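You operate a simulated robot arm through the tools that you are given. There is no shell and no other tool. Be economical: measure what you need, move in short steps, check, and stop when the job is done.

Carry out the task below with a simulated robot arm. There is one attempt and no reset: what you move stays moved.

TASK
Turn the knob to MAX, seal the purple bag and press it into the yellow cell.
Fine: One push of the yellow button, with the knob set first and left there; the blue tray ends out; leave the sealer on.
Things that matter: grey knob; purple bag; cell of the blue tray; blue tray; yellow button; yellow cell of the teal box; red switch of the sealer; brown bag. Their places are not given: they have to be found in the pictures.

It is judged by the outcome, as a careful person would: the job done as asked, and still so three seconds after it is handed in. It fails if anything else is knocked over, pushed out of place, dropped, spilled or broken. Lids that push on must go on centred and level and be pressed home; caps that screw on are set level and turned clockwise until they are tight.

THE ROBOT
A 7-joint arm with a two-finger parallel gripper, fixed in place. Base frame: the origin is at the foot of the arm, x ahead of it, y to its left, z up; the work surface is at about z = 803. Lengths are in mm, angles in rad, forces in N, time in s.
With the tool pointing down near the work surface it reaches from about 240 to 680 mm from the base axis. Its first joint turns from -1.152 to 1.152 rad. Payload 2.4 kg.
The TCP is the grasp point between the finger pads, 30 mm short of the fingertips. In the tool frame z runs along the fingers and y along their closing line. The gripper opens to 94 mm. The fingers are 28 mm wide and 10 mm thick; the gripper's body (50 by 96 mm) begins 55 mm behind the TCP.
Orientation is that of the tool frame in the base frame, as a unit quaternion [x, y, z, w]. With the fingers straight down and closing along the base's y, the tool's x points along the base's -x, its y along +y and its z along -z.

THE INTERFACE
- The arm moves only by the tool move_arm. Its argument "increments" is a list that holds one entry, the list of rows, each a list of 7 numbers: the shift along the base's x, y, z in units of 200 mm (1.0 is 200 mm), then the turn, a rotation vector about the base's x, y, z in units of 90 degrees (1.0 is 90 degrees), then the opening, from 0 (shut) to 1 (fully open). In form: [[[x, y, z, wx, wy, wz, grip], ...]]. A call has 1 to 10 rows; each row is the pose to reach, as a shift and turn from the pose commanded when the call began. A call with a number of a shift or a turn outside -1 to 1 is refused whole. Each row takes 0.2 s and may step no farther than 50 mm and 0.15 rad from the row before; otherwise, or with a gripper value out of range, the whole call is refused. Where a pose cannot be reached the arm comes as near as it can. A force on the tool above 90 N (or 10 N above the force at the start of the call, whichever is more), or a blocked arm, ends the call early, and 0.2 s more pass. The fingers move at their own pace (about 153 mm/s each) and stop on an object; they squeeze with about 33 N. The grip force told is the motor's: it shows also when the fingers shut on nothing. Time passes only in rows, and 0.2 s behind the last, so rows that repeat a pose let the fingers close. It gives the time, the measured TCP pose, the force on the tool (base axes), the opening and the grip force at its end, in the units of the frame above (readings bear some noise).
- Cameras (640 x 400 px; columns grow to the right, rows downward): "scene" is fixed at [55.1, 492.3, 1450.7]; the picture's right is [-0.54, -0.84, 0.00], its down [-0.44, 0.28, -0.85] and it looks along [0.72, -0.46, -0.52] (base axes); focal length 362 px, centre (320, 200). "wrist" rides on the gripper at [76, 14, -103] in the tool frame; the picture's right is [-0.18, 0.98, 0.00], its down [-0.75, -0.14, -0.64] and it looks along [-0.63, -0.12, 0.77] (tool axes); focal length 243 px, centre (320, 200).
- camera(camera): a new picture of that camera. No time passes.
- point_at(camera, pixels): for up to 12 pixels [column, row] of the newest picture of that camera ("zoom" is the newest enlarged one), the place [x, y, z] in the base frame of the surface seen there, good to about 3 mm. No time passes.
- inspect(camera, box): a new picture of the part [left, top, right, bottom] of that camera's present view, enlarged. No time passes.
- close_job(): hands the job in; it is judged then, once.

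Go step by step. Measure first, check grasps and placings, and put right what went wrong. The budget is 80 turns and 34 pictures, counting those below and the enlarged ones. Unless the task says otherwise, let go and move clear before handing in, and close with one line.

The tools are called after "Call:" as name(argument=value, ...) on one line, values as JSON. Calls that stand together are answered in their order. move_arm: Moves the arm, as the interface text tells. Its arguments: {"type":"object","properties":{"increments":{"type":"array","items":{"type":"array","items":{"type":"array","items":{"type":"number"}}}}},"required":["increments"]} The other tools are called the same way: camera (camera) takes a picture; point_at (camera, pixels) gives the place of the surface under pixels of a picture; inspect (camera, box) takes an enlarged picture of a part of a camera's view; close_job () hands the job in.

At the start:

```text
clock: 0.0
ee_pos: [334.0, 145.3, 1180.7]
tcp_rot: [0.0, 1.0, 0.0, 0.001]
force: [-0.1, -0.3, 0.9]
width: 94.0
gripper_force: 0.0
```

scene: 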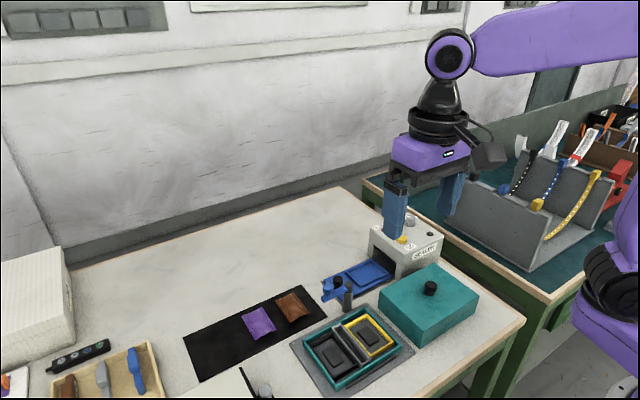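
wrist: 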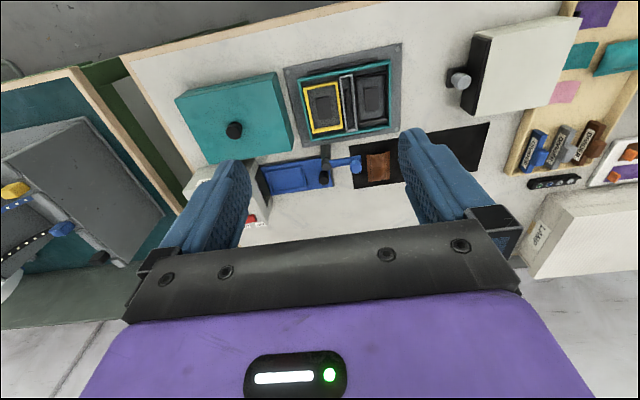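

The scene shows the sealer around pixel (405,245), the blue tray at (362,275), the bags on the black mat at (258,320) and (291,306), and the box at (350,345). I'll enlarge these areas first.

Call:
inspect(camera="scene", box=[310, 200, 470, 300])

Call:
inspect(camera="scene", box=[220, 260, 444, 400])

Call:
inspect(camera="wrist", box=[170, 30, 490, 230])

```text
4.00 times, centred on (390, 250) of scene
```

zoom: 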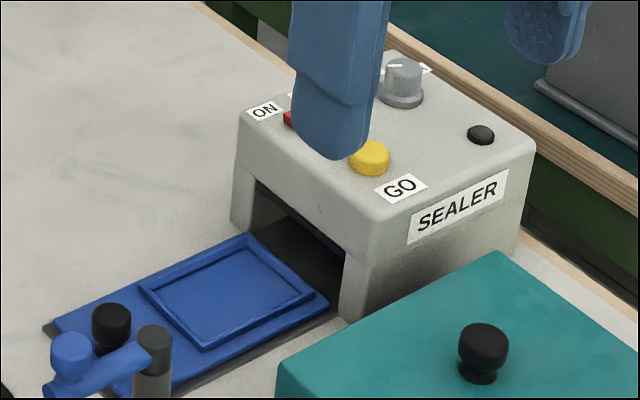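

```text
2.86 times, centred on (332, 330) of scene
```

zoom: 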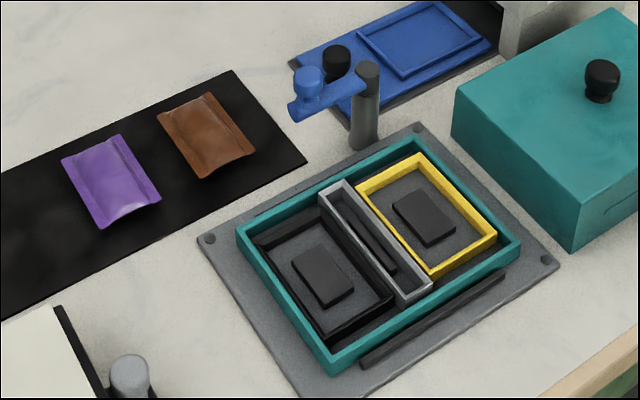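

```text
2.00 times, centred on (330, 130) of wrist
```

zoom: 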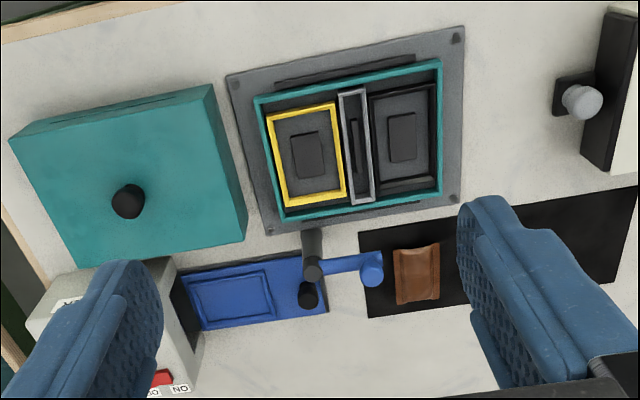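

The gripper hides part of the sealer's top. I'll measure points in the current scene and then move the arm back out of the line of sight.

Call:
point_at(camera="scene", pixels=[[258, 320], [291, 306], [337, 281], [336, 292], [348, 286], [362, 275], [348, 298], [371, 336], [402, 239], [430, 233], [411, 219], [332, 363]])

Call:
move_arm(increments=[[[0, 0.2, 0, 0, 0, 0, 1], [0, 0.4, 0, 0, 0, 0, 1], [0, 0.6, 0, 0, 0, 0, 1], [0, 0.8, 0, 0, 0, 0, 1]]])

Call:
camera(camera="scene")

Call:
camera(camera="wrist")

```text
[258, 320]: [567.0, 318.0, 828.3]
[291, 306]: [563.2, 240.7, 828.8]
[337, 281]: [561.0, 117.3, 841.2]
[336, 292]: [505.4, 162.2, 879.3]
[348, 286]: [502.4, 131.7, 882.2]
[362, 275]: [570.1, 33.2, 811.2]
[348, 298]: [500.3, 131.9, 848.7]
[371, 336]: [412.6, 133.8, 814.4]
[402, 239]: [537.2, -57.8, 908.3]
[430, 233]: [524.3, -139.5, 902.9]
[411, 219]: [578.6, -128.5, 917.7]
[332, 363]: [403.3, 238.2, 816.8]
```

```text
clock: 1.0
ee_pos: [334.9, 305.2, 1182.3]
tcp_rot: [0.001, 1.0, -0.001, 0.0]
force: [0.0, 0.4, -0.2]
width: 94.1
gripper_force: 0.1
```

```text
28 pictures are left
```

scene: 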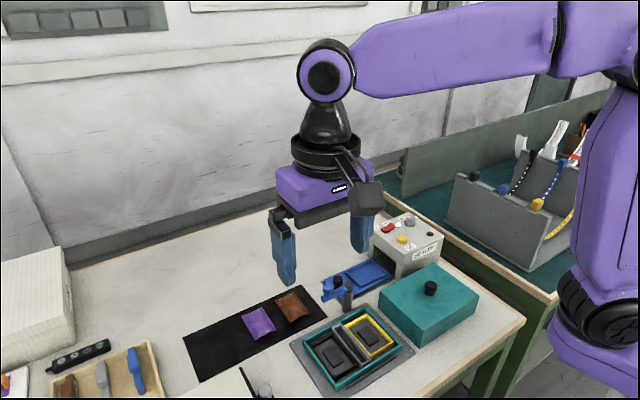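

```text
27 pictures are left
```

wrist: 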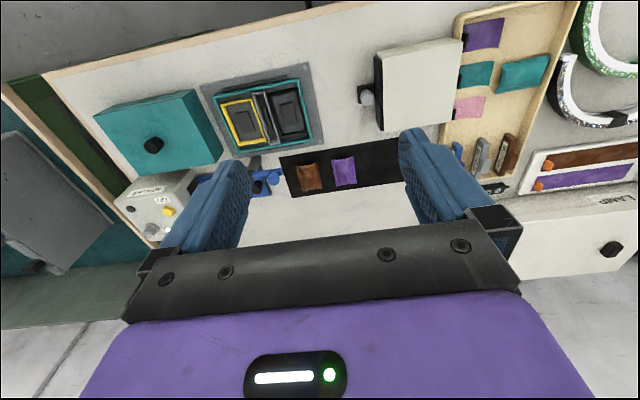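

The sealer's top is clear now (near (407,235) in the scene). I'll enlarge it to read the knob, switch and labels.

Call:
inspect(camera="scene", box=[366, 205, 446, 255])

Call:
point_at(camera="zoom", pixels=[[330, 140], [300, 110], [170, 180], [285, 262], [450, 225], [200, 205], [100, 245], [300, 350], [550, 260]])

```text
8.00 times, centred on (406, 230) of scene
```

zoom: 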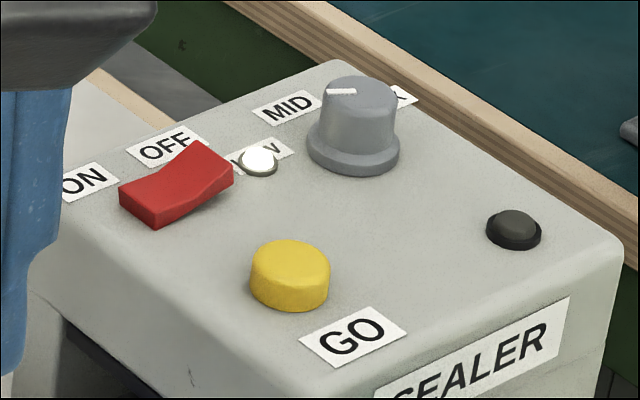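

```text
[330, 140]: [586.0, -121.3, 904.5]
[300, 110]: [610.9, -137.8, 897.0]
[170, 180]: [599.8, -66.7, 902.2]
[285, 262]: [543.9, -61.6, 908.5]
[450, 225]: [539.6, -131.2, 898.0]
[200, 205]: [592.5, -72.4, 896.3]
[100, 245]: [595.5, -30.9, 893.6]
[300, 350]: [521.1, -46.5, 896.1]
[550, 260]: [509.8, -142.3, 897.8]
```

The pointer on the knob seems to aim at LOW, and the rocker looks pressed on the ON side. I'll move over the sealer to see this closely with the wrist camera.

Call:
move_arm(increments=[[[0, -0.24, 0, 0, 0, 0, 1], [0, -0.48, 0, 0, 0, 0, 1], [0, -0.72, 0, 0, 0, 0, 1], [0, -0.96, 0, 0, 0, 0, 1]]])

Call:
move_arm(increments=[[[0.1, -0.2, -0.1, 0, 0, 0, 1], [0.25, -0.4, -0.2, 0, 0, 0, 1], [0.4, -0.6, -0.3, 0, 0, 0, 1], [0.55, -0.75, -0.45, 0, 0, 0, 1], [0.65, -0.92, -0.6, 0, 0, 0, 1]]])

Call:
camera(camera="wrist")

```text
clock: 2.0
ee_pos: [334.1, 114.0, 1180.8]
tcp_rot: [0.0, 1.0, 0.0, 0.0]
force: [0.0, -0.3, 0.1]
width: 93.8
gripper_force: 0.1
```

```text
refused: row 2 steps farther than a row can; nothing moved
```

```text
25 pictures are left
```

wrist: 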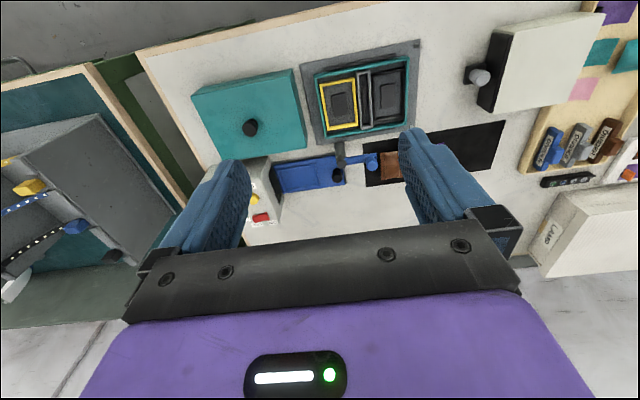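

The move was refused because one step was too long. I'll repeat it in smaller steps.

Call:
move_arm(increments=[[[0.08, -0.13, -0.1, 0, 0, 0, 1], [0.16, -0.26, -0.2, 0, 0, 0, 1], [0.24, -0.39, -0.3, 0, 0, 0, 1], [0.32, -0.52, -0.4, 0, 0, 0, 1], [0.42, -0.66, -0.5, 0, 0, 0, 1], [0.52, -0.8, -0.6, 0, 0, 0, 1], [0.65, -0.92, -0.6, 0, 0, 0, 1]]])

Call:
camera(camera="wrist")

```text
clock: 3.6
ee_pos: [465.2, -72.3, 1059.8]
tcp_rot: [0.0, 1.0, 0.0, 0.0]
force: [-0.3, -0.4, -0.3]
width: 94.0
gripper_force: 0.0
```

```text
24 pictures are left
```

wrist: 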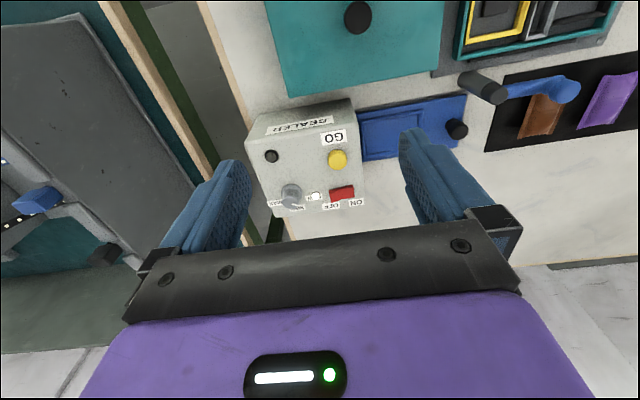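

Call:
inspect(camera="wrist", box=[248, 140, 376, 220])

Call:
point_at(camera="zoom", pixels=[[215, 260], [220, 245], [205, 290], [140, 320], [250, 320], [215, 340], [340, 275], [450, 97], [115, 80], [440, 260], [510, 255]])

```text
5.00 times, centred on (312, 180) of wrist
```

zoom: 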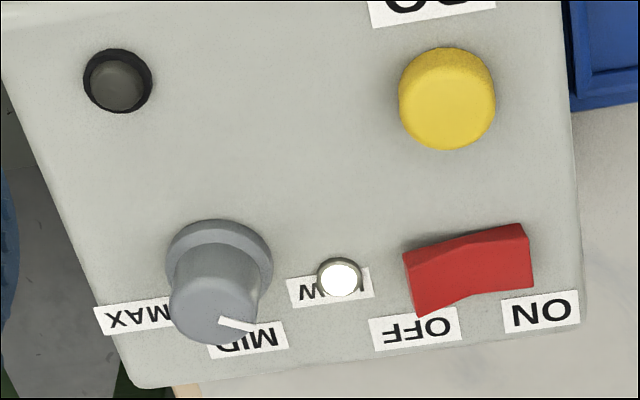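

```text
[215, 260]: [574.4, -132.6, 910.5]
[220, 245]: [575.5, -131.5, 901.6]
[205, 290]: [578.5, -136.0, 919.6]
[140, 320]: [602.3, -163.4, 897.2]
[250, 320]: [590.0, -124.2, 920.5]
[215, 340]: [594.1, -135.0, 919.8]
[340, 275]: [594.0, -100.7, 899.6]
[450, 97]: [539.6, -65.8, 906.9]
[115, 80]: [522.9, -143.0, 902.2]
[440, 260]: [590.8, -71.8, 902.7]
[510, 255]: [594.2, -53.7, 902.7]
```

In the zoomed view the knob points to LOW, MAX is about 125° clockwise, and the rocker is pressed ON. The knob's centre is near (585,-134) with its top at z≈920, so I'll hover there with the tool yawed about +62°.

Call:
move_arm(increments=[[[0.07, -0.04, 0, 0, 0, 0.09, 0.9], [0.15, -0.08, 0, 0, 0, 0.18, 0.8], [0.23, -0.12, 0, 0, 0, 0.27, 0.7], [0.31, -0.16, 0, 0, 0, 0.36, 0.65], [0.39, -0.2, -0.05, 0, 0, 0.45, 0.6], [0.46, -0.24, -0.1, 0, 0, 0.54, 0.6], [0.53, -0.28, -0.2, 0, 0, 0.63, 0.6], [0.6, -0.31, -0.35, 0, 0, 0.7, 0.6]]])

Call:
camera(camera="wrist")

```text
clock: 5.4
ee_pos: [583.0, -133.6, 992.3]
tcp_rot: [-0.523, 0.852, 0.0, -0.001]
force: [-1.0, 0.5, 0.5]
width: 56.3
gripper_force: 0.1
```

```text
22 pictures are left
```

wrist: 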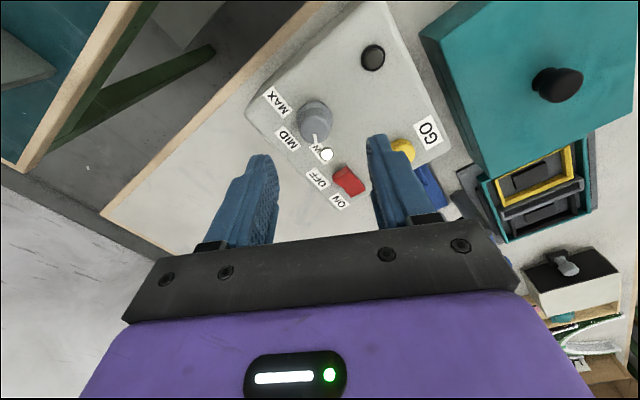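

The knob shows at (315,120), just ahead of the fingers. I'll enlarge it and measure its centre and pointer.

Call:
inspect(camera="wrist", box=[256, 70, 384, 150])

Call:
point_at(camera="zoom", pixels=[[290, 260], [225, 275], [345, 270], [285, 310], [290, 335], [290, 215], [290, 190], [110, 155], [160, 345], [345, 430], [320, 375], [390, 420]])

```text
5.00 times, centred on (320, 110) of wrist
```

zoom: 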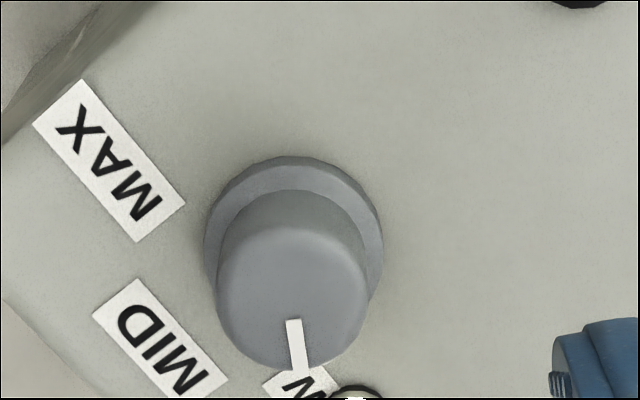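

```text
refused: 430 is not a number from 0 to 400
```

Call:
point_at(camera="zoom", pixels=[[292, 292], [225, 292], [360, 292], [290, 240], [293, 325], [302, 362], [290, 170], [110, 160], [160, 340], [293, 385], [210, 250], [378, 250]])

```text
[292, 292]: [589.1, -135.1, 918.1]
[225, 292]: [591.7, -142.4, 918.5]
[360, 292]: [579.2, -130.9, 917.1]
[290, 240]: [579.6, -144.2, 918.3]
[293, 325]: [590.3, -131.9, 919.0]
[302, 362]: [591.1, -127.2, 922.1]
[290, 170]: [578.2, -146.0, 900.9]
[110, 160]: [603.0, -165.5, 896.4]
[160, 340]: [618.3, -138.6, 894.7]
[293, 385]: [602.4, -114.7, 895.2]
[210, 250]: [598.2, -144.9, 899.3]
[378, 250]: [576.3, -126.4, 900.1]
```

The knob's centre measures (586,-136) and the turn from LOW to MAX is about -120°. I'll go down with the fingertips just above the flange and close.

Call:
move_arm(increments=[[[0.015, -0.012, -0.1, 0, 0, 0, 0.5], [0.015, -0.012, -0.2, 0, 0, 0, 0.5], [0.015, -0.012, -0.29, 0, 0, 0, 0.5], [0.015, -0.012, -0.29, 0, 0, 0, 0.5], [0.015, -0.012, -0.29, 0, 0, 0, 0.35], [0.015, -0.012, -0.29, 0, 0, 0, 0.2], [0.015, -0.012, -0.29, 0, 0, 0, 0.15], [0.015, -0.012, -0.29, 0, 0, 0, 0.15]]])

```text
clock: 7.2
ee_pos: [587.6, -135.8, 934.1]
tcp_rot: [-0.522, 0.853, -0.002, 0.003]
force: [17.7, -6.8, -6.4]
width: 26.7
gripper_force: 44.6
```

The knob is gripped at 26.7 mm, but a side force of (18,-7) N shows I'm slightly off centre. I'll shift 2 mm that way.

Call:
move_arm(increments=[[[0.008, -0.004, 0, 0, 0, 0, 0.15], [0.008, -0.004, 0, 0, 0, 0, 0.15]]])

```text
clock: 7.8
ee_pos: [586.6, -135.8, 934.6]
tcp_rot: [-0.522, 0.853, 0.0, 0.001]
force: [5.8, -4.7, 6.2]
width: 26.8
gripper_force: 44.7
```

The force is down to about 6 N. Now I'll turn clockwise in steps.

Call:
move_arm(increments=[[[0.002, -0.001, 0, 0, 0, -0.07, 0.15], [0.002, -0.001, 0, 0, 0, -0.14, 0.15], [0.002, -0.001, 0, 0, 0, -0.21, 0.15], [0.002, -0.001, 0, 0, 0, -0.28, 0.15], [0.002, -0.001, 0, 0, 0, -0.35, 0.15], [0.002, -0.001, 0, 0, 0, -0.42, 0.15], [0.002, -0.001, 0, 0, 0, -0.49, 0.15], [0.002, -0.001, 0, 0, 0, -0.56, 0.15], [0.002, -0.001, 0, 0, 0, -0.63, 0.15], [0.002, -0.001, 0, 0, 0, -0.7, 0.15]]])

Call:
inspect(camera="wrist", box=[224, 100, 416, 220])

```text
clock: 10.0
ee_pos: [586.9, -134.1, 934.4]
tcp_rot: [0.001, 1.0, 0.0, -0.002]
force: [-22.0, 10.0, 32.9]
width: 26.5
gripper_force: 44.8
```

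```text
3.33 times, centred on (320, 160) of wrist
```

zoom: 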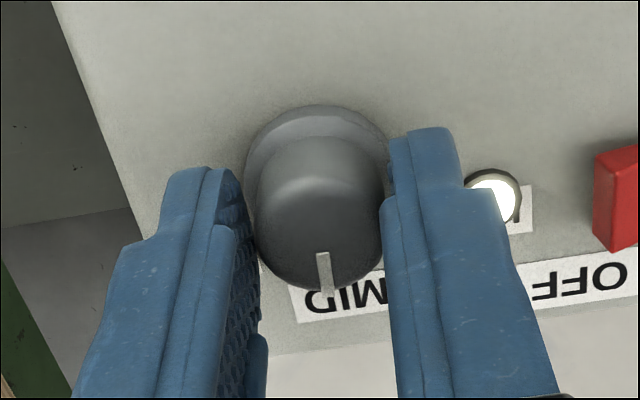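

The knob turned with the gripper and now points at MID. The readings show about 33 N upward, so I'll raise 1.5 mm, ease back 1.5 mm in x, and turn another 60°.

Call:
move_arm(increments=[[[-0.008, 0.004, 0.008, 0, 0, 0, 0.15], [-0.008, 0.004, 0.008, 0, 0, -0.07, 0.15], [-0.008, 0.004, 0.008, 0, 0, -0.14, 0.15], [-0.008, 0.004, 0.008, 0, 0, -0.21, 0.15], [-0.008, 0.004, 0.008, 0, 0, -0.28, 0.15], [-0.008, 0.004, 0.008, 0, 0, -0.35, 0.15]]])

Call:
move_arm(increments=[[[0, 0, 0, 0, 0, -0.07, 0.15], [0, 0, 0, 0, 0, -0.14, 0.15], [0, 0, 0, 0, 0, -0.21, 0.15], [0, 0, 0, 0, 0, -0.28, 0.15], [0, 0, 0, 0, 0, -0.32, 0.15]]])

Call:
inspect(camera="wrist", box=[224, 100, 416, 220])

```text
clock: 11.4
ee_pos: [587.0, -135.3, 934.8]
tcp_rot: [0.272, 0.962, 0.0, 0.0]
force: [3.6, 7.6, -8.1]
width: 26.4
gripper_force: 45.2
```

```text
clock: 12.6
ee_pos: [586.4, -134.3, 935.0]
tcp_rot: [0.502, 0.865, 0.0, 0.0]
force: [8.3, 11.7, -3.2]
width: 26.4
gripper_force: 45.3
```

```text
3.33 times, centred on (320, 160) of wrist
```

zoom: 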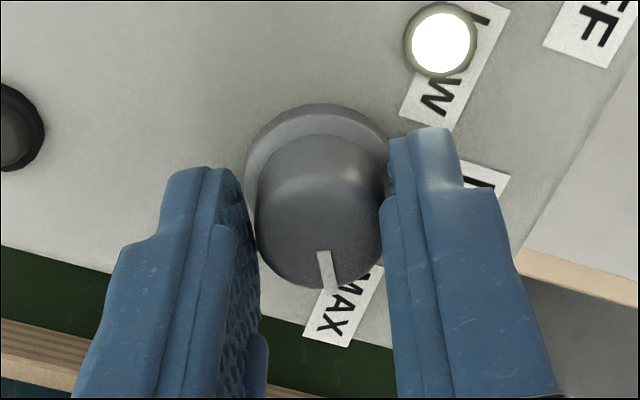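

The pointer now aims at MAX. I'll release and lift.

Call:
move_arm(increments=[[[0, 0, 0, 0, 0, 0, 0.5], [0, 0, 0, 0, 0, 0, 0.5], [0, 0, 0.15, 0, 0, 0, 0.5], [0, 0, 0.35, 0, 0, 0, 0.5]]])

Call:
camera(camera="wrist")

Call:
inspect(camera="scene", box=[230, 260, 390, 360])

Call:
point_at(camera="zoom", pixels=[[70, 265], [115, 210], [165, 235], [105, 280], [117, 240], [240, 185], [195, 210], [5, 330], [430, 10], [500, 60], [545, 25], [460, 110]])

```text
clock: 13.6
ee_pos: [585.2, -136.2, 1004.3]
tcp_rot: [0.503, 0.864, 0.0, 0.0]
force: [-0.2, 0.1, -0.7]
width: 47.1
gripper_force: 0.0
```

```text
18 pictures are left
```

wrist: 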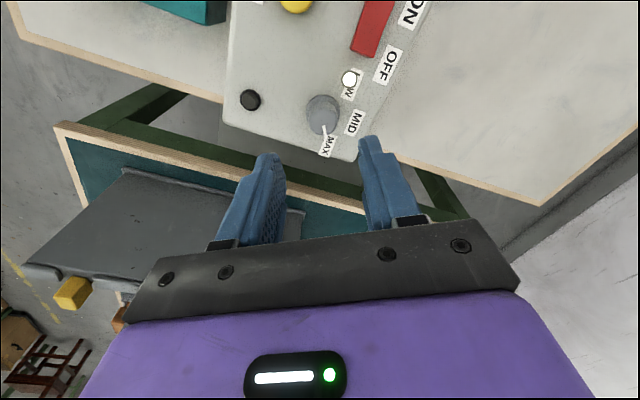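

```text
4.00 times, centred on (310, 310) of scene
```

zoom: 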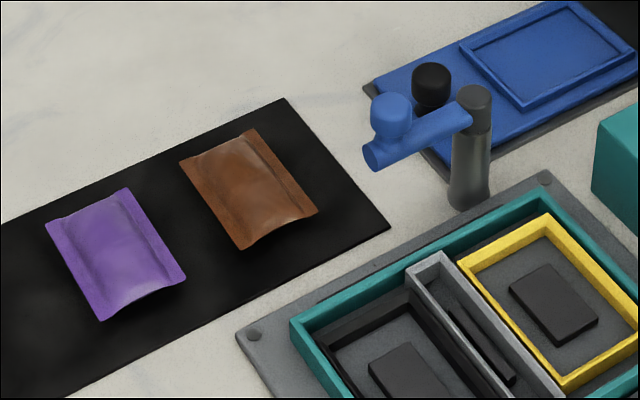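

```text
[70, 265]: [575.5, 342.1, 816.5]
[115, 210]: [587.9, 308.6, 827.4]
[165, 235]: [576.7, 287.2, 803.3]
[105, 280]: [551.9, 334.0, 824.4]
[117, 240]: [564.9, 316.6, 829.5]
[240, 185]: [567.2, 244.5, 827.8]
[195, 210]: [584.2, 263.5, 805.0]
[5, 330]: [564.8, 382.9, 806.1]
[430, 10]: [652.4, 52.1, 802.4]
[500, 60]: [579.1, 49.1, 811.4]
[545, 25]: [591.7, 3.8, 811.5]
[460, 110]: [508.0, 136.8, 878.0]
```

The knob stays on MAX. Next I'll move to view the bags, tray and box from above, with the yaw back to 0.

Call:
move_arm(increments=[[[-0.08, 0.1, 0.03, 0, 0, 0.085, 0.7], [-0.16, 0.2, 0.06, 0, 0, 0.17, 0.7], [-0.24, 0.3, 0.1, 0, 0, 0.255, 0.7], [-0.32, 0.4, 0.1, 0, 0, 0.34, 0.7], [-0.4, 0.5, 0.1, 0, 0, 0.425, 0.7], [-0.48, 0.6, 0.1, 0, 0, 0.51, 0.7], [-0.56, 0.7, 0.1, 0, 0, 0.595, 0.7], [-0.62, 0.85, 0.1, 0, 0, 0.67, 0.7], [-0.62, 1.0, 0.1, 0, 0, 0.67, 0.7]]])

Call:
camera(camera="wrist")

```text
clock: 15.6
ee_pos: [462.3, 63.9, 1025.2]
tcp_rot: [0.0, 1.0, 0.0, 0.0]
force: [0.8, -0.5, -0.7]
width: 65.9
gripper_force: 0.0
```

```text
16 pictures are left
```

wrist: 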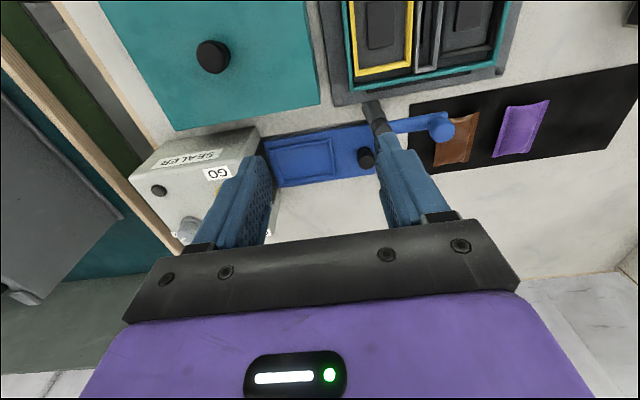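

The tray cell shows at (303,160) and the purple bag at (520,128). I'll measure both, plus the handle and swing arm.

Call:
point_at(camera="wrist", pixels=[[275, 150], [327, 137], [336, 172], [282, 185], [304, 160], [366, 157], [510, 106], [547, 101], [495, 156], [528, 152], [520, 128], [440, 128]])

Call:
inspect(camera="wrist", box=[256, 60, 576, 260])

```text
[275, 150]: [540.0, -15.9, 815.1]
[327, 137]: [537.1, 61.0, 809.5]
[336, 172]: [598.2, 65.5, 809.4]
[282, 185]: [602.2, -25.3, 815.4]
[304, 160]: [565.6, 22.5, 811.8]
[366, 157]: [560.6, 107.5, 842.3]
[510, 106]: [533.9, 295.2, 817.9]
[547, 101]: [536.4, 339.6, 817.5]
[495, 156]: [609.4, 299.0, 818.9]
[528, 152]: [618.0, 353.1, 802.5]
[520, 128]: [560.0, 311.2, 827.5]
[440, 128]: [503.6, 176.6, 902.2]
```

```text
2.00 times, centred on (416, 160) of wrist
```

zoom: 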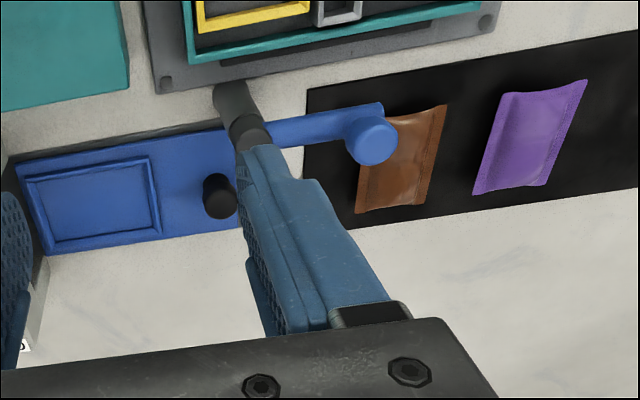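

The purple bag lies long along x (about 75×48 mm, near (572,317)), while the tray cell lies long along y (centre about (569,21)). I'll hover near the bag to measure its angle.

Call:
move_arm(increments=[[[0.05, 0.2, 0, 0, 0, 0, 0.75], [0.1, 0.4, 0, 0, 0, 0, 0.75], [0.15, 0.6, 0, 0, 0, 0, 0.75], [0.2, 0.8, -0.05, 0, 0, 0, 0.75], [0.24, 1.0, -0.1, 0, 0, 0, 0.75]]])

Call:
move_arm(increments=[[[0, 0.2, -0.05, 0, 0, 0, 0.75], [0, 0.28, -0.1, 0, 0, 0, 0.75]]])

Call:
inspect(camera="wrist", box=[160, 0, 480, 200])

```text
clock: 16.8
ee_pos: [512.7, 266.0, 1004.9]
tcp_rot: [0.001, 1.0, -0.001, 0.0]
force: [-0.4, -0.2, -0.7]
width: 70.7
gripper_force: 0.1
```

```text
clock: 17.4
ee_pos: [510.9, 322.0, 985.2]
tcp_rot: [0.0, 1.0, 0.0, 0.0]
force: [0.3, 0.5, -0.1]
width: 70.7
gripper_force: 0.2
```

```text
2.00 times, centred on (320, 100) of wrist
```

zoom: 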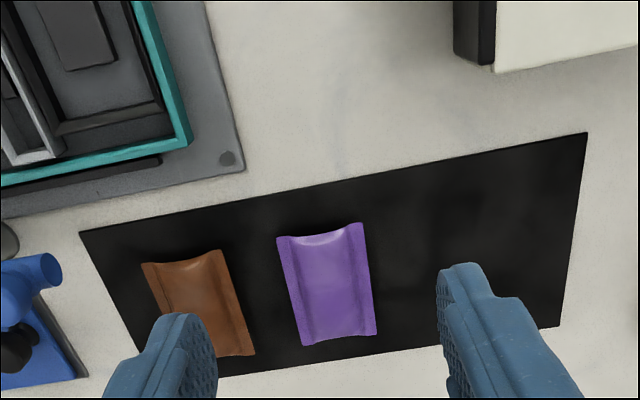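

Call:
point_at(camera="zoom", pixels=[[280, 240], [358, 226], [372, 332], [306, 343], [325, 285], [292, 290], [365, 280], [345, 260], [305, 290], [250, 250], [237, 345], [400, 300]])

```text
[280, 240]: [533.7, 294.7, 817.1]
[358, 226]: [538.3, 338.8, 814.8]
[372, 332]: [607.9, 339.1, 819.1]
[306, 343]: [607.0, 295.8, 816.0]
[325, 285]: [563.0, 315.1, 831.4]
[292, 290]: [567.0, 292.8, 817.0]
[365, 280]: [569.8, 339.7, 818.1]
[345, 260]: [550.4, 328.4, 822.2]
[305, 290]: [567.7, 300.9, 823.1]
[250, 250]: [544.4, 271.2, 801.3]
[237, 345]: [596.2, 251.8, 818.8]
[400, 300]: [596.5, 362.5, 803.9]
```

The bag is centred at (571,317) and aligned with x, with its edge at z≈817 and crown at 831. I'll go down with a 64 mm opening and grip it across its width.

Call:
move_arm(increments=[[[0.15, -0.012, -0.1, 0, 0, 0, 0.68], [0.3, -0.025, -0.25, 0, 0, 0, 0.68], [0.3, -0.025, -0.45, 0, 0, 0, 0.68], [0.3, -0.025, -0.6, 0, 0, 0, 0.68], [0.3, -0.025, -0.726, 0, 0, 0, 0.68], [0.3, -0.025, -0.726, 0, 0, 0, 0.68], [0.3, -0.025, -0.726, 0, 0, 0, 0.5], [0.3, -0.025, -0.726, 0, 0, 0, 0.4], [0.3, -0.025, -0.726, 0, 0, 0, 0.4]]])

Call:
camera(camera="wrist")

```text
clock: 19.4
ee_pos: [572.7, 314.5, 838.6]
tcp_rot: [0.0, 1.0, 0.0, 0.0]
force: [0.8, -0.5, 0.2]
width: 48.7
gripper_force: 32.6
```

```text
13 pictures are left
```

wrist: 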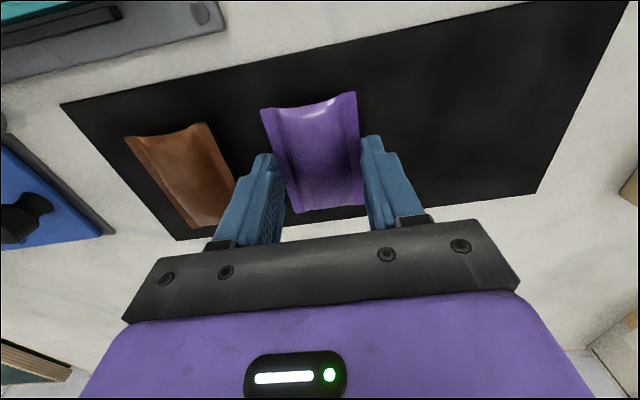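

The bag is held at 48.7 mm. I'll lift straight up, then move towards the tray while turning -90°.

Call:
move_arm(increments=[[[0, 0, 0.1, 0, 0, 0, 0.4], [0, 0, 0.3, 0, 0, 0, 0.4], [0, 0, 0.5, 0, 0, 0, 0.4], [0, 0, 0.7, 0, 0, 0, 0.4], [0, -0.15, 0.7, 0, 0, -0.09, 0.4], [0, -0.3, 0.7, 0, 0, -0.18, 0.4], [0, -0.45, 0.7, 0, 0, -0.27, 0.4], [0, -0.6, 0.7, 0, 0, -0.36, 0.4], [0, -0.75, 0.7, 0, 0, -0.45, 0.4], [0, -0.9, 0.7, 0, 0, -0.5, 0.4]]])

Call:
move_arm(increments=[[[0, -0.1, 0, 0, 0, -0.08, 0.4], [0, -0.2, 0, 0, 0, -0.16, 0.4], [0, -0.3, 0, 0, 0, -0.24, 0.4], [0, -0.4, 0, 0, 0, -0.32, 0.4], [0, -0.5, 0, 0, 0, -0.41, 0.4], [0, -0.58, 0, 0, 0, -0.5, 0.4]]])

Call:
camera(camera="wrist")

```text
clock: 21.6
ee_pos: [571.8, 134.8, 981.3]
tcp_rot: [0.385, 0.923, 0.0, 0.0]
force: [-0.6, -0.4, -0.8]
width: 48.9
gripper_force: 32.7
```

```text
clock: 23.0
ee_pos: [570.9, 18.8, 977.4]
tcp_rot: [0.708, 0.706, 0.0, 0.0]
force: [-0.6, -0.8, -0.2]
width: 48.4
gripper_force: 32.9
```

```text
12 pictures are left
```

wrist: 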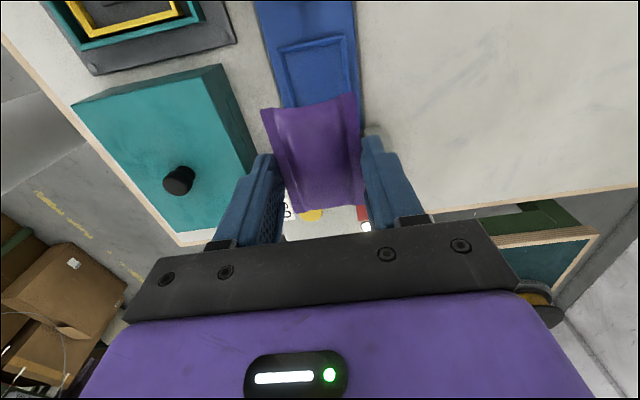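

The bag hangs level above the tray. Before lowering it I'll check the tray cell edges in the scene view and in this wrist picture.

Call:
point_at(camera="wrist", pixels=[[281, 48], [344, 38], [287, 95], [354, 85], [315, 60], [264, 110], [354, 95], [262, 60], [358, 50]])

Call:
inspect(camera="scene", box=[310, 200, 470, 300])

Call:
point_at(camera="zoom", pixels=[[140, 290], [248, 237], [325, 300], [205, 350], [155, 290], [245, 247], [310, 296], [205, 338], [255, 190], [340, 310], [300, 215], [235, 215]])

```text
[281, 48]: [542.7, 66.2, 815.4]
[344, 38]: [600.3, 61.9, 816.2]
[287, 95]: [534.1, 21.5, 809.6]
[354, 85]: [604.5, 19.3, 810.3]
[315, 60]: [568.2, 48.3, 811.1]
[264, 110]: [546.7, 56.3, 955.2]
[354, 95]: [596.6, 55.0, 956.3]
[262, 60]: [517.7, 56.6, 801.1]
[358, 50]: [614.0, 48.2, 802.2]
```

```text
4.00 times, centred on (390, 250) of scene
```

zoom: 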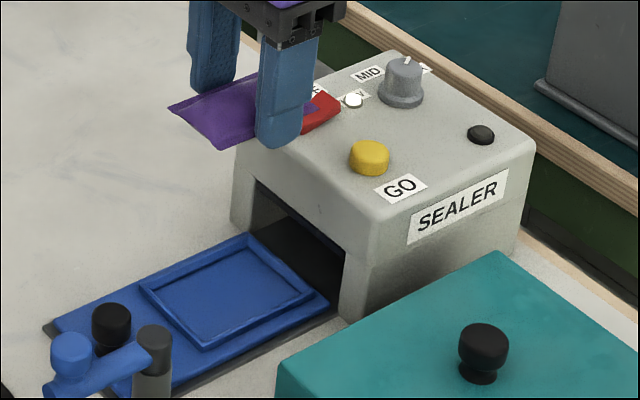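

```text
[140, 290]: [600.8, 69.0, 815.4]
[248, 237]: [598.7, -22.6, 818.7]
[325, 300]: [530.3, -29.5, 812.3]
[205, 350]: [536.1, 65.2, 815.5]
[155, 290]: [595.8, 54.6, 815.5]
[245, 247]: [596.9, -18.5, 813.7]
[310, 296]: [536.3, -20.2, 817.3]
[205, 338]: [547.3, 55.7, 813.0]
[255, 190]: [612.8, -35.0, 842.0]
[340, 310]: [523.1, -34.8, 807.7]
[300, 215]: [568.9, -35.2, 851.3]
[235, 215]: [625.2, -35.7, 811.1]
```

The cell's centre is about (569.5,22), with its floor at z≈811 and rim at 816. I'll shift (-2,+3) mm and lower to 3 mm above the floor, still gripping.

Call:
move_arm(increments=[[[-0.01, 0.014, 0, 0, 0, 0, 0.4], [-0.01, 0.014, -0.2, 0, 0, 0, 0.4], [-0.01, 0.014, -0.4, 0, 0, 0, 0.4], [-0.01, 0.014, -0.55, 0, 0, 0, 0.4], [-0.01, 0.014, -0.635, 0, 0, 0, 0.4], [-0.01, 0.014, -0.635, 0, 0, 0, 0.4]]])

Call:
camera(camera="wrist")

Call:
point_at(camera="wrist", pixels=[[264, 110], [354, 95], [320, 90], [320, 104], [320, 97], [268, 90], [358, 80]])

```text
clock: 24.4
ee_pos: [569.5, 23.0, 851.6]
tcp_rot: [0.707, 0.707, -0.001, 0.0]
force: [0.3, 0.4, -0.9]
width: 49.2
gripper_force: 33.2
```

```text
10 pictures are left
```

wrist: 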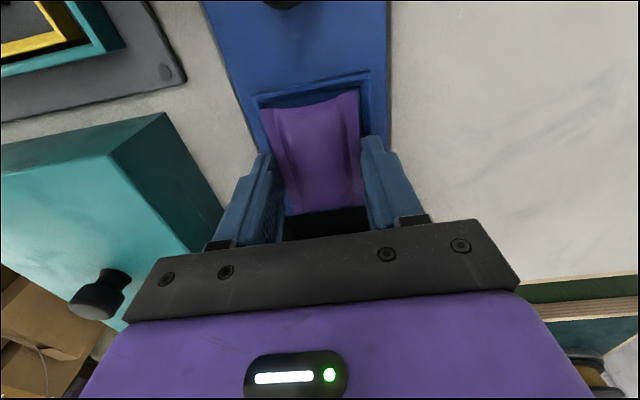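

```text
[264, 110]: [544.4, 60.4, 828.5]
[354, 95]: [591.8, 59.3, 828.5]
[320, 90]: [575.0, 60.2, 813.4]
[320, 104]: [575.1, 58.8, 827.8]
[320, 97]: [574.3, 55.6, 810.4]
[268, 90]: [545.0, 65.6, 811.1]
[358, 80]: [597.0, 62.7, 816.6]
```

The bag is in line but sits about 2 mm to the low-x side. I'll shift it +2 mm, lower 3 mm and open slightly.

Call:
move_arm(increments=[[[0.01, -0.002, 0, 0, 0, 0, 0.4], [0.01, -0.002, -0.016, 0, 0, 0, 0.4], [0.01, -0.002, -0.016, 0, 0, 0, 0.6], [0.01, -0.002, -0.016, 0, 0, 0, 0.65], [0.01, -0.002, 0.1, 0, 0, 0, 0.65], [0.01, -0.002, 0.3, 0, 0, 0, 0.65], [0.01, -0.002, 0.5, 0, 0, 0, 0.65]]])

Call:
inspect(camera="scene", box=[310, 200, 470, 300])

Call:
point_at(camera="zoom", pixels=[[110, 310], [112, 335], [110, 345], [155, 340], [70, 350], [60, 325], [140, 290], [200, 345], [225, 270]])

```text
clock: 26.0
ee_pos: [569.6, 22.2, 948.5]
tcp_rot: [0.707, 0.707, -0.001, 0.0]
force: [0.7, 0.2, 0.6]
width: 61.0
gripper_force: 0.0
```

```text
4.00 times, centred on (390, 250) of scene
```

zoom: 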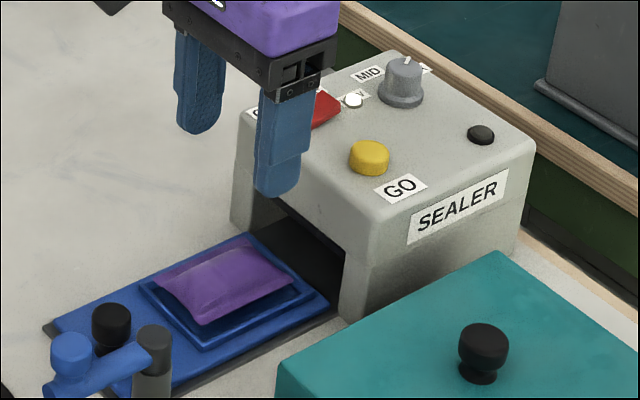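

```text
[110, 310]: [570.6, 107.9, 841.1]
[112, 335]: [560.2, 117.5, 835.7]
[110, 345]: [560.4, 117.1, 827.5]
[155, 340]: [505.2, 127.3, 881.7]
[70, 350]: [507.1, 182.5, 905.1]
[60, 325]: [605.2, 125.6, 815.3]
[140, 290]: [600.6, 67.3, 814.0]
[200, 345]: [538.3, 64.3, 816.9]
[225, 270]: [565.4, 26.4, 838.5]
```

The bag lies in the cell. Next comes the tray's black handle knob near (567,110). I'll move above it and measure it.

Call:
move_arm(increments=[[[0, 0.15, 0, 0, 0, 0, 0.5], [0, 0.3, 0, 0, 0, 0, 0.45], [0, 0.45, 0, 0, 0, 0, 0.45]]])

Call:
inspect(camera="wrist", box=[200, 60, 440, 210])

```text
clock: 26.8
ee_pos: [570.5, 112.4, 952.6]
tcp_rot: [0.708, 0.707, 0.0, -0.001]
force: [-0.4, -0.4, 0.5]
width: 42.3
gripper_force: 0.1
```

```text
2.67 times, centred on (320, 135) of wrist
```

zoom: 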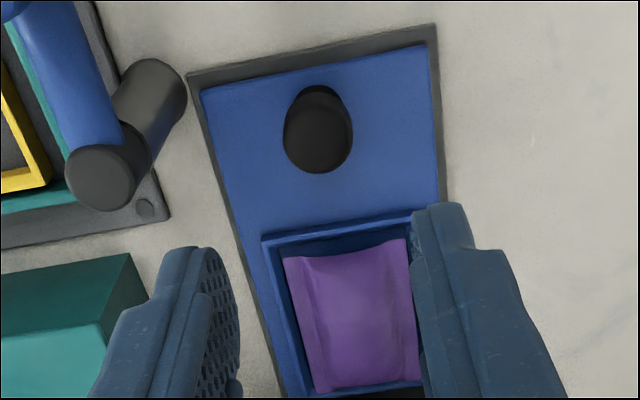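

Call:
point_at(camera="zoom", pixels=[[318, 140], [287, 140], [349, 140], [318, 110], [318, 168], [318, 90], [200, 95], [425, 50], [188, 75], [435, 28], [280, 240], [405, 215]])

```text
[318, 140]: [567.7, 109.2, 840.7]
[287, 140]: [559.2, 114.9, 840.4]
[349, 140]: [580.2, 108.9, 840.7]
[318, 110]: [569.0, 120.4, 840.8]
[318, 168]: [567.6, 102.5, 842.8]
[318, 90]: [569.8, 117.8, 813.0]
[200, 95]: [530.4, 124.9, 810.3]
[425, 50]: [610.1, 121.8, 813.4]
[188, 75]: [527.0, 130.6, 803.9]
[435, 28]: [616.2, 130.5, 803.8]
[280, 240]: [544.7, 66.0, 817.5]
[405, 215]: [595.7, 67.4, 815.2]
```

The handle is centred at (569.5,111), about 21 mm across, with its top at 841. I'll grip it with the fingertips near z 825.

Call:
move_arm(increments=[[[0, -0.005, -0.2, 0, 0, 0, 0.45], [0, -0.005, -0.4, 0, 0, 0, 0.45], [0, -0.005, -0.47, 0, 0, 0, 0.45], [0, -0.005, -0.47, 0, 0, 0, 0.3], [0, -0.005, -0.47, 0, 0, 0, 0.1], [0, -0.005, -0.47, 0, 0, 0, 0.1]]])

```text
clock: 28.2
ee_pos: [570.5, 110.1, 860.5]
tcp_rot: [0.707, 0.707, 0.0, -0.001]
force: [-7.6, 0.1, 2.7]
width: 23.3
gripper_force: 45.0
```

The handle is held. Now I'll push the tray in towards -y in small steps, watching the force.

Call:
move_arm(increments=[[[0, -0.05, 0, 0, 0, 0, 0.1], [0, -0.12, 0, 0, 0, 0, 0.1], [0, -0.19, 0, 0, 0, 0, 0.1], [0, -0.26, 0, 0, 0, 0, 0.1], [0, -0.33, 0, 0, 0, 0, 0.1], [0, -0.4, 0, 0, 0, 0, 0.1], [0, -0.45, 0, 0, 0, 0, 0.1], [0, -0.5, 0, 0, 0, 0, 0.1]]])

```text
clock: 30.0
ee_pos: [569.3, 9.9, 858.7]
tcp_rot: [0.707, 0.707, 0.0, -0.002]
force: [-18.7, 1.4, 29.6]
width: 23.1
gripper_force: 44.8
```

The tray has moved 100 mm without resistance in y. I'll ease the side load a little and continue in small steps to find the stop.

Call:
move_arm(increments=[[[-0.005, -0.02, 0.005, 0, 0, 0, 0.1], [-0.005, -0.04, 0.005, 0, 0, 0, 0.1], [-0.005, -0.06, 0.005, 0, 0, 0, 0.1]]])

Call:
inspect(camera="scene", box=[310, 200, 470, 300])

```text
clock: 30.8
ee_pos: [570.1, 9.1, 858.7]
tcp_rot: [0.702, 0.712, 0.0, -0.002]
force: [-7.4, 38.2, 7.3]
width: 23.1
gripper_force: 45.3
```

```text
4.00 times, centred on (390, 250) of scene
```

zoom: 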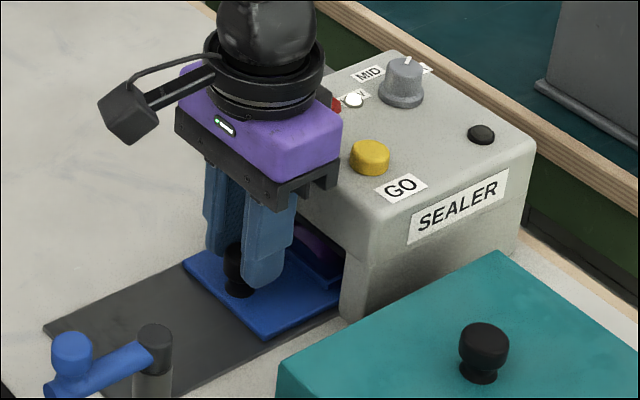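

The tray hit its stop at y≈9.5 (38 N). I'll relieve the push, release, lift, and close the fingers on the way to a point above the yellow button.

Call:
move_arm(increments=[[[0, 0.05, 0, 0, 0, 0, 0.1], [0, 0.05, 0, 0, 0, 0, 0.45], [0, 0.05, 0, 0, 0, 0, 0.45], [0, 0.05, 0.2, 0, 0, 0, 0.45], [0, 0.05, 0.4, 0, 0, 0, 0.3], [0, 0.05, 0.55, 0, 0, 0, 0], [-0.07, -0.1, 0.55, 0, 0, 0, 0], [-0.14, -0.2, 0.55, 0, 0, 0, 0], [-0.14, -0.3, 0.55, 0, 0, 0, 0]]])

Call:
inspect(camera="wrist", box=[160, 20, 480, 220])

Call:
point_at(camera="zoom", pixels=[[320, 200], [320, 240], [300, 220], [340, 220], [320, 180], [360, 200], [280, 200], [320, 160]])

```text
clock: 32.8
ee_pos: [541.8, -62.8, 969.2]
tcp_rot: [0.707, 0.707, 0.001, 0.0]
force: [0.6, -0.1, 0.4]
width: 0.0
gripper_force: 33.0
```

```text
2.00 times, centred on (320, 120) of wrist
```

zoom: 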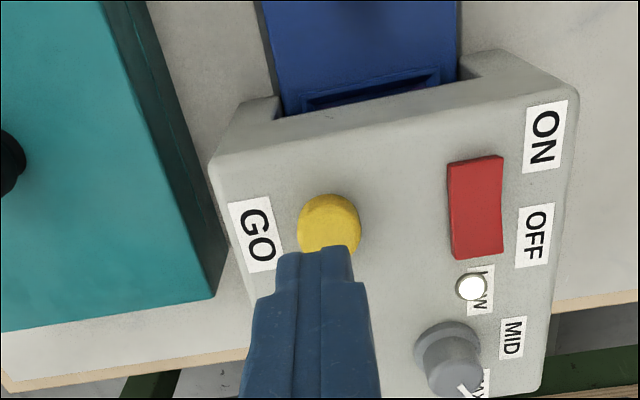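

```text
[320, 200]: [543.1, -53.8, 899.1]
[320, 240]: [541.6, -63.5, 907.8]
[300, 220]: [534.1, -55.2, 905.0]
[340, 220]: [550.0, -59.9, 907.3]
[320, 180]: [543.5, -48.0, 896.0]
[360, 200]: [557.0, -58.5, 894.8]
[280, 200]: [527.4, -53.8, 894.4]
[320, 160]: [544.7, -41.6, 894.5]
```

The fingers are above the button at about (542,-63), whose top is at 908. I'll press down gently and read the force.

Call:
move_arm(increments=[[[0, 0, -0.08, 0, 0, 0, 0], [0, 0, -0.13, 0, 0, 0, 0], [0, 0, -0.15, 0, 0, 0, 0], [0, 0, -0.16, 0, 0, 0, 0], [0, 0, -0.17, 0, 0, 0, 0], [0, 0, -0.18, 0, 0, 0, 0]]])

Call:
inspect(camera="wrist", box=[240, 100, 400, 200])

```text
clock: 34.2
ee_pos: [542.1, -61.0, 934.6]
tcp_rot: [0.708, 0.706, 0.0, 0.0]
force: [0.2, -2.4, 2.3]
width: 0.0
gripper_force: 32.8
```

```text
4.00 times, centred on (320, 150) of wrist
```

zoom: 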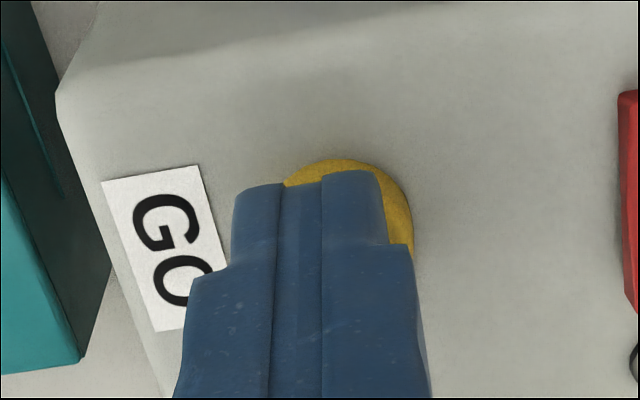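

I'm only lightly touching (2 N). I'll continue the same push downward.

Call:
move_arm(increments=[[[0, 0, -0.008, 0, 0, 0, 0], [0, 0, -0.016, 0, 0, 0, 0], [0, 0, -0.022, 0, 0, 0, 0], [0, 0, -0.028, 0, 0, 0, 0]]])

```text
clock: 35.2
ee_pos: [541.7, -61.9, 930.4]
tcp_rot: [0.707, 0.707, 0.002, 0.001]
force: [-2.3, 0.1, 19.5]
width: 0.1
gripper_force: 33.0
```

The force is now 19.5 N. I'll go slightly further to see whether it has bottomed out.

Call:
move_arm(increments=[[[0, 0, -0.008, 0, 0, 0, 0], [0, 0, -0.012, 0, 0, 0, 0]]])

```text
clock: 35.8
ee_pos: [542.9, -61.2, 928.0]
tcp_rot: [0.707, 0.707, 0.002, 0.002]
force: [-4.0, 0.3, 35.9]
width: 0.0
gripper_force: 33.0
```

The button is bottomed at 36 N. I'll lift off and look for a change in the lamps.

Call:
move_arm(increments=[[[0, 0, 0.1, 0, 0, 0, 0], [0, 0, 0.25, 0, 0, 0, 0], [0, 0.15, 0.35, 0, 0, 0, 0.2], [0, 0.3, 0.35, 0, 0, 0, 0.45]]])

Call:
inspect(camera="scene", box=[310, 200, 470, 300])

```text
clock: 36.8
ee_pos: [542.8, 0.8, 996.1]
tcp_rot: [0.708, 0.706, 0.0, 0.0]
force: [-0.4, 0.5, 0.5]
width: 42.4
gripper_force: 0.2
```

```text
4.00 times, centred on (390, 250) of scene
```

zoom: 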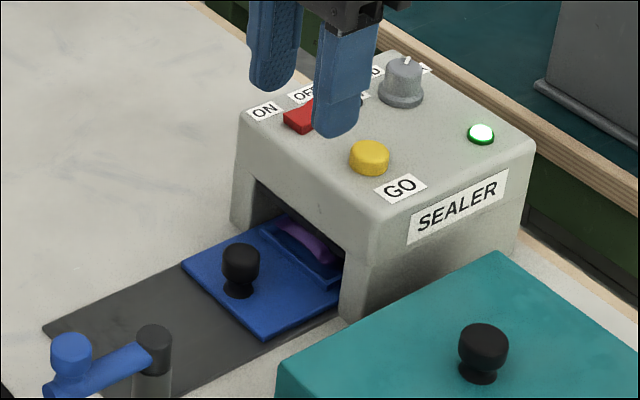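

The lamp at (480,133) in the zoom is now green, so the cycle was accepted. I'll move above the handle and wait a few seconds.

Call:
move_arm(increments=[[[0.07, 0.025, 0, 0, 0, 0, 0.45], [0.137, 0.047, -0.1, 0, 0, 0, 0.45], [0.137, 0.047, -0.1, 0, 0, 0, 0.45], [0.137, 0.047, -0.1, 0, 0, 0, 0.45], [0.137, 0.047, -0.1, 0, 0, 0, 0.45], [0.137, 0.047, -0.1, 0, 0, 0, 0.45], [0.137, 0.047, -0.1, 0, 0, 0, 0.45], [0.137, 0.047, -0.1, 0, 0, 0, 0.45], [0.137, 0.047, -0.1, 0, 0, 0, 0.45], [0.137, 0.047, -0.1, 0, 0, 0, 0.45]]])

Call:
move_arm(increments=[[[0, 0, 0, 0, 0, 0, 0.45], [0, 0, 0, 0, 0, 0, 0.45], [0, 0, 0, 0, 0, 0, 0.45], [0, 0, 0, 0, 0, 0, 0.45], [0, 0, 0, 0, 0, 0, 0.45], [0, 0, 0, 0, 0, 0, 0.45], [0, 0, 0, 0, 0, 0, 0.45], [0, 0, 0, 0, 0, 0, 0.45], [0, 0, 0, 0, 0, 0, 0.45], [0, 0, 0, 0, 0, 0, 0.45]]])

Call:
move_arm(increments=[[[0, 0, 0, 0, 0, 0, 0.45], [0, 0, 0, 0, 0, 0, 0.45], [0, 0, 0, 0, 0, 0, 0.45], [0, 0, 0, 0, 0, 0, 0.45], [0, 0, 0, 0, 0, 0, 0.45], [0, 0, 0, 0, 0, 0, 0.45], [0, 0, 0, 0, 0, 0, 0.45], [0, 0, 0, 0, 0, 0, 0.45], [0, 0, 0, 0, 0, 0, 0.45], [0, 0, 0, 0, 0, 0, 0.45]]])

Call:
inspect(camera="scene", box=[310, 200, 470, 300])

```text
clock: 39.0
ee_pos: [570.4, 9.5, 975.0]
tcp_rot: [0.707, 0.707, 0.0, 0.0]
force: [-0.2, 0.6, 0.1]
width: 42.0
gripper_force: 0.1
```

```text
clock: 41.2
ee_pos: [571.1, 11.1, 975.3]
tcp_rot: [0.707, 0.707, 0.0, 0.001]
force: [0.0, -1.2, -0.2]
width: 41.9
gripper_force: 0.0
```

```text
clock: 43.4
ee_pos: [570.1, 10.2, 976.1]
tcp_rot: [0.707, 0.708, 0.0, 0.001]
force: [0.0, -0.2, 0.6]
width: 42.3
gripper_force: 0.0
```

```text
4.00 times, centred on (390, 250) of scene
```

zoom: 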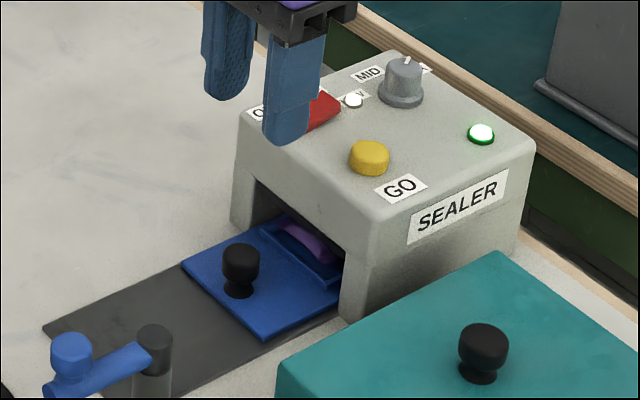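

Green has stayed lit for about 7 s, so I take it as the done lamp. I'll grip the handle again and pull the tray 101 mm out.

Call:
move_arm(increments=[[[-0.003, 0, -0.2, 0, 0, 0, 0.45], [-0.003, 0, -0.4, 0, 0, 0, 0.45], [-0.003, 0, -0.58, 0, 0, 0, 0.45], [-0.003, 0, -0.58, 0, 0, 0, 0.3], [-0.003, 0, -0.58, 0, 0, 0, 0.1], [-0.003, 0, -0.58, 0, 0, 0, 0.1]]])

Call:
move_arm(increments=[[[0, 0.05, 0, 0, 0, 0, 0.1], [0, 0.12, 0, 0, 0, 0, 0.1], [0, 0.19, 0, 0, 0, 0, 0.1], [0, 0.26, 0, 0, 0, 0, 0.1], [0, 0.33, 0, 0, 0, 0, 0.1], [0, 0.4, 0, 0, 0, 0, 0.1], [0, 0.45, 0, 0, 0, 0, 0.1], [0, 0.505, 0, 0, 0, 0, 0.1]]])

```text
clock: 44.8
ee_pos: [569.4, 9.7, 859.2]
tcp_rot: [0.707, 0.707, 0.001, 0.001]
force: [4.4, 0.7, -5.7]
width: 23.3
gripper_force: 45.0
```

```text
clock: 46.6
ee_pos: [570.1, 108.7, 858.8]
tcp_rot: [0.708, 0.707, 0.002, 0.001]
force: [17.4, -4.3, -14.5]
width: 23.2
gripper_force: 44.6
```

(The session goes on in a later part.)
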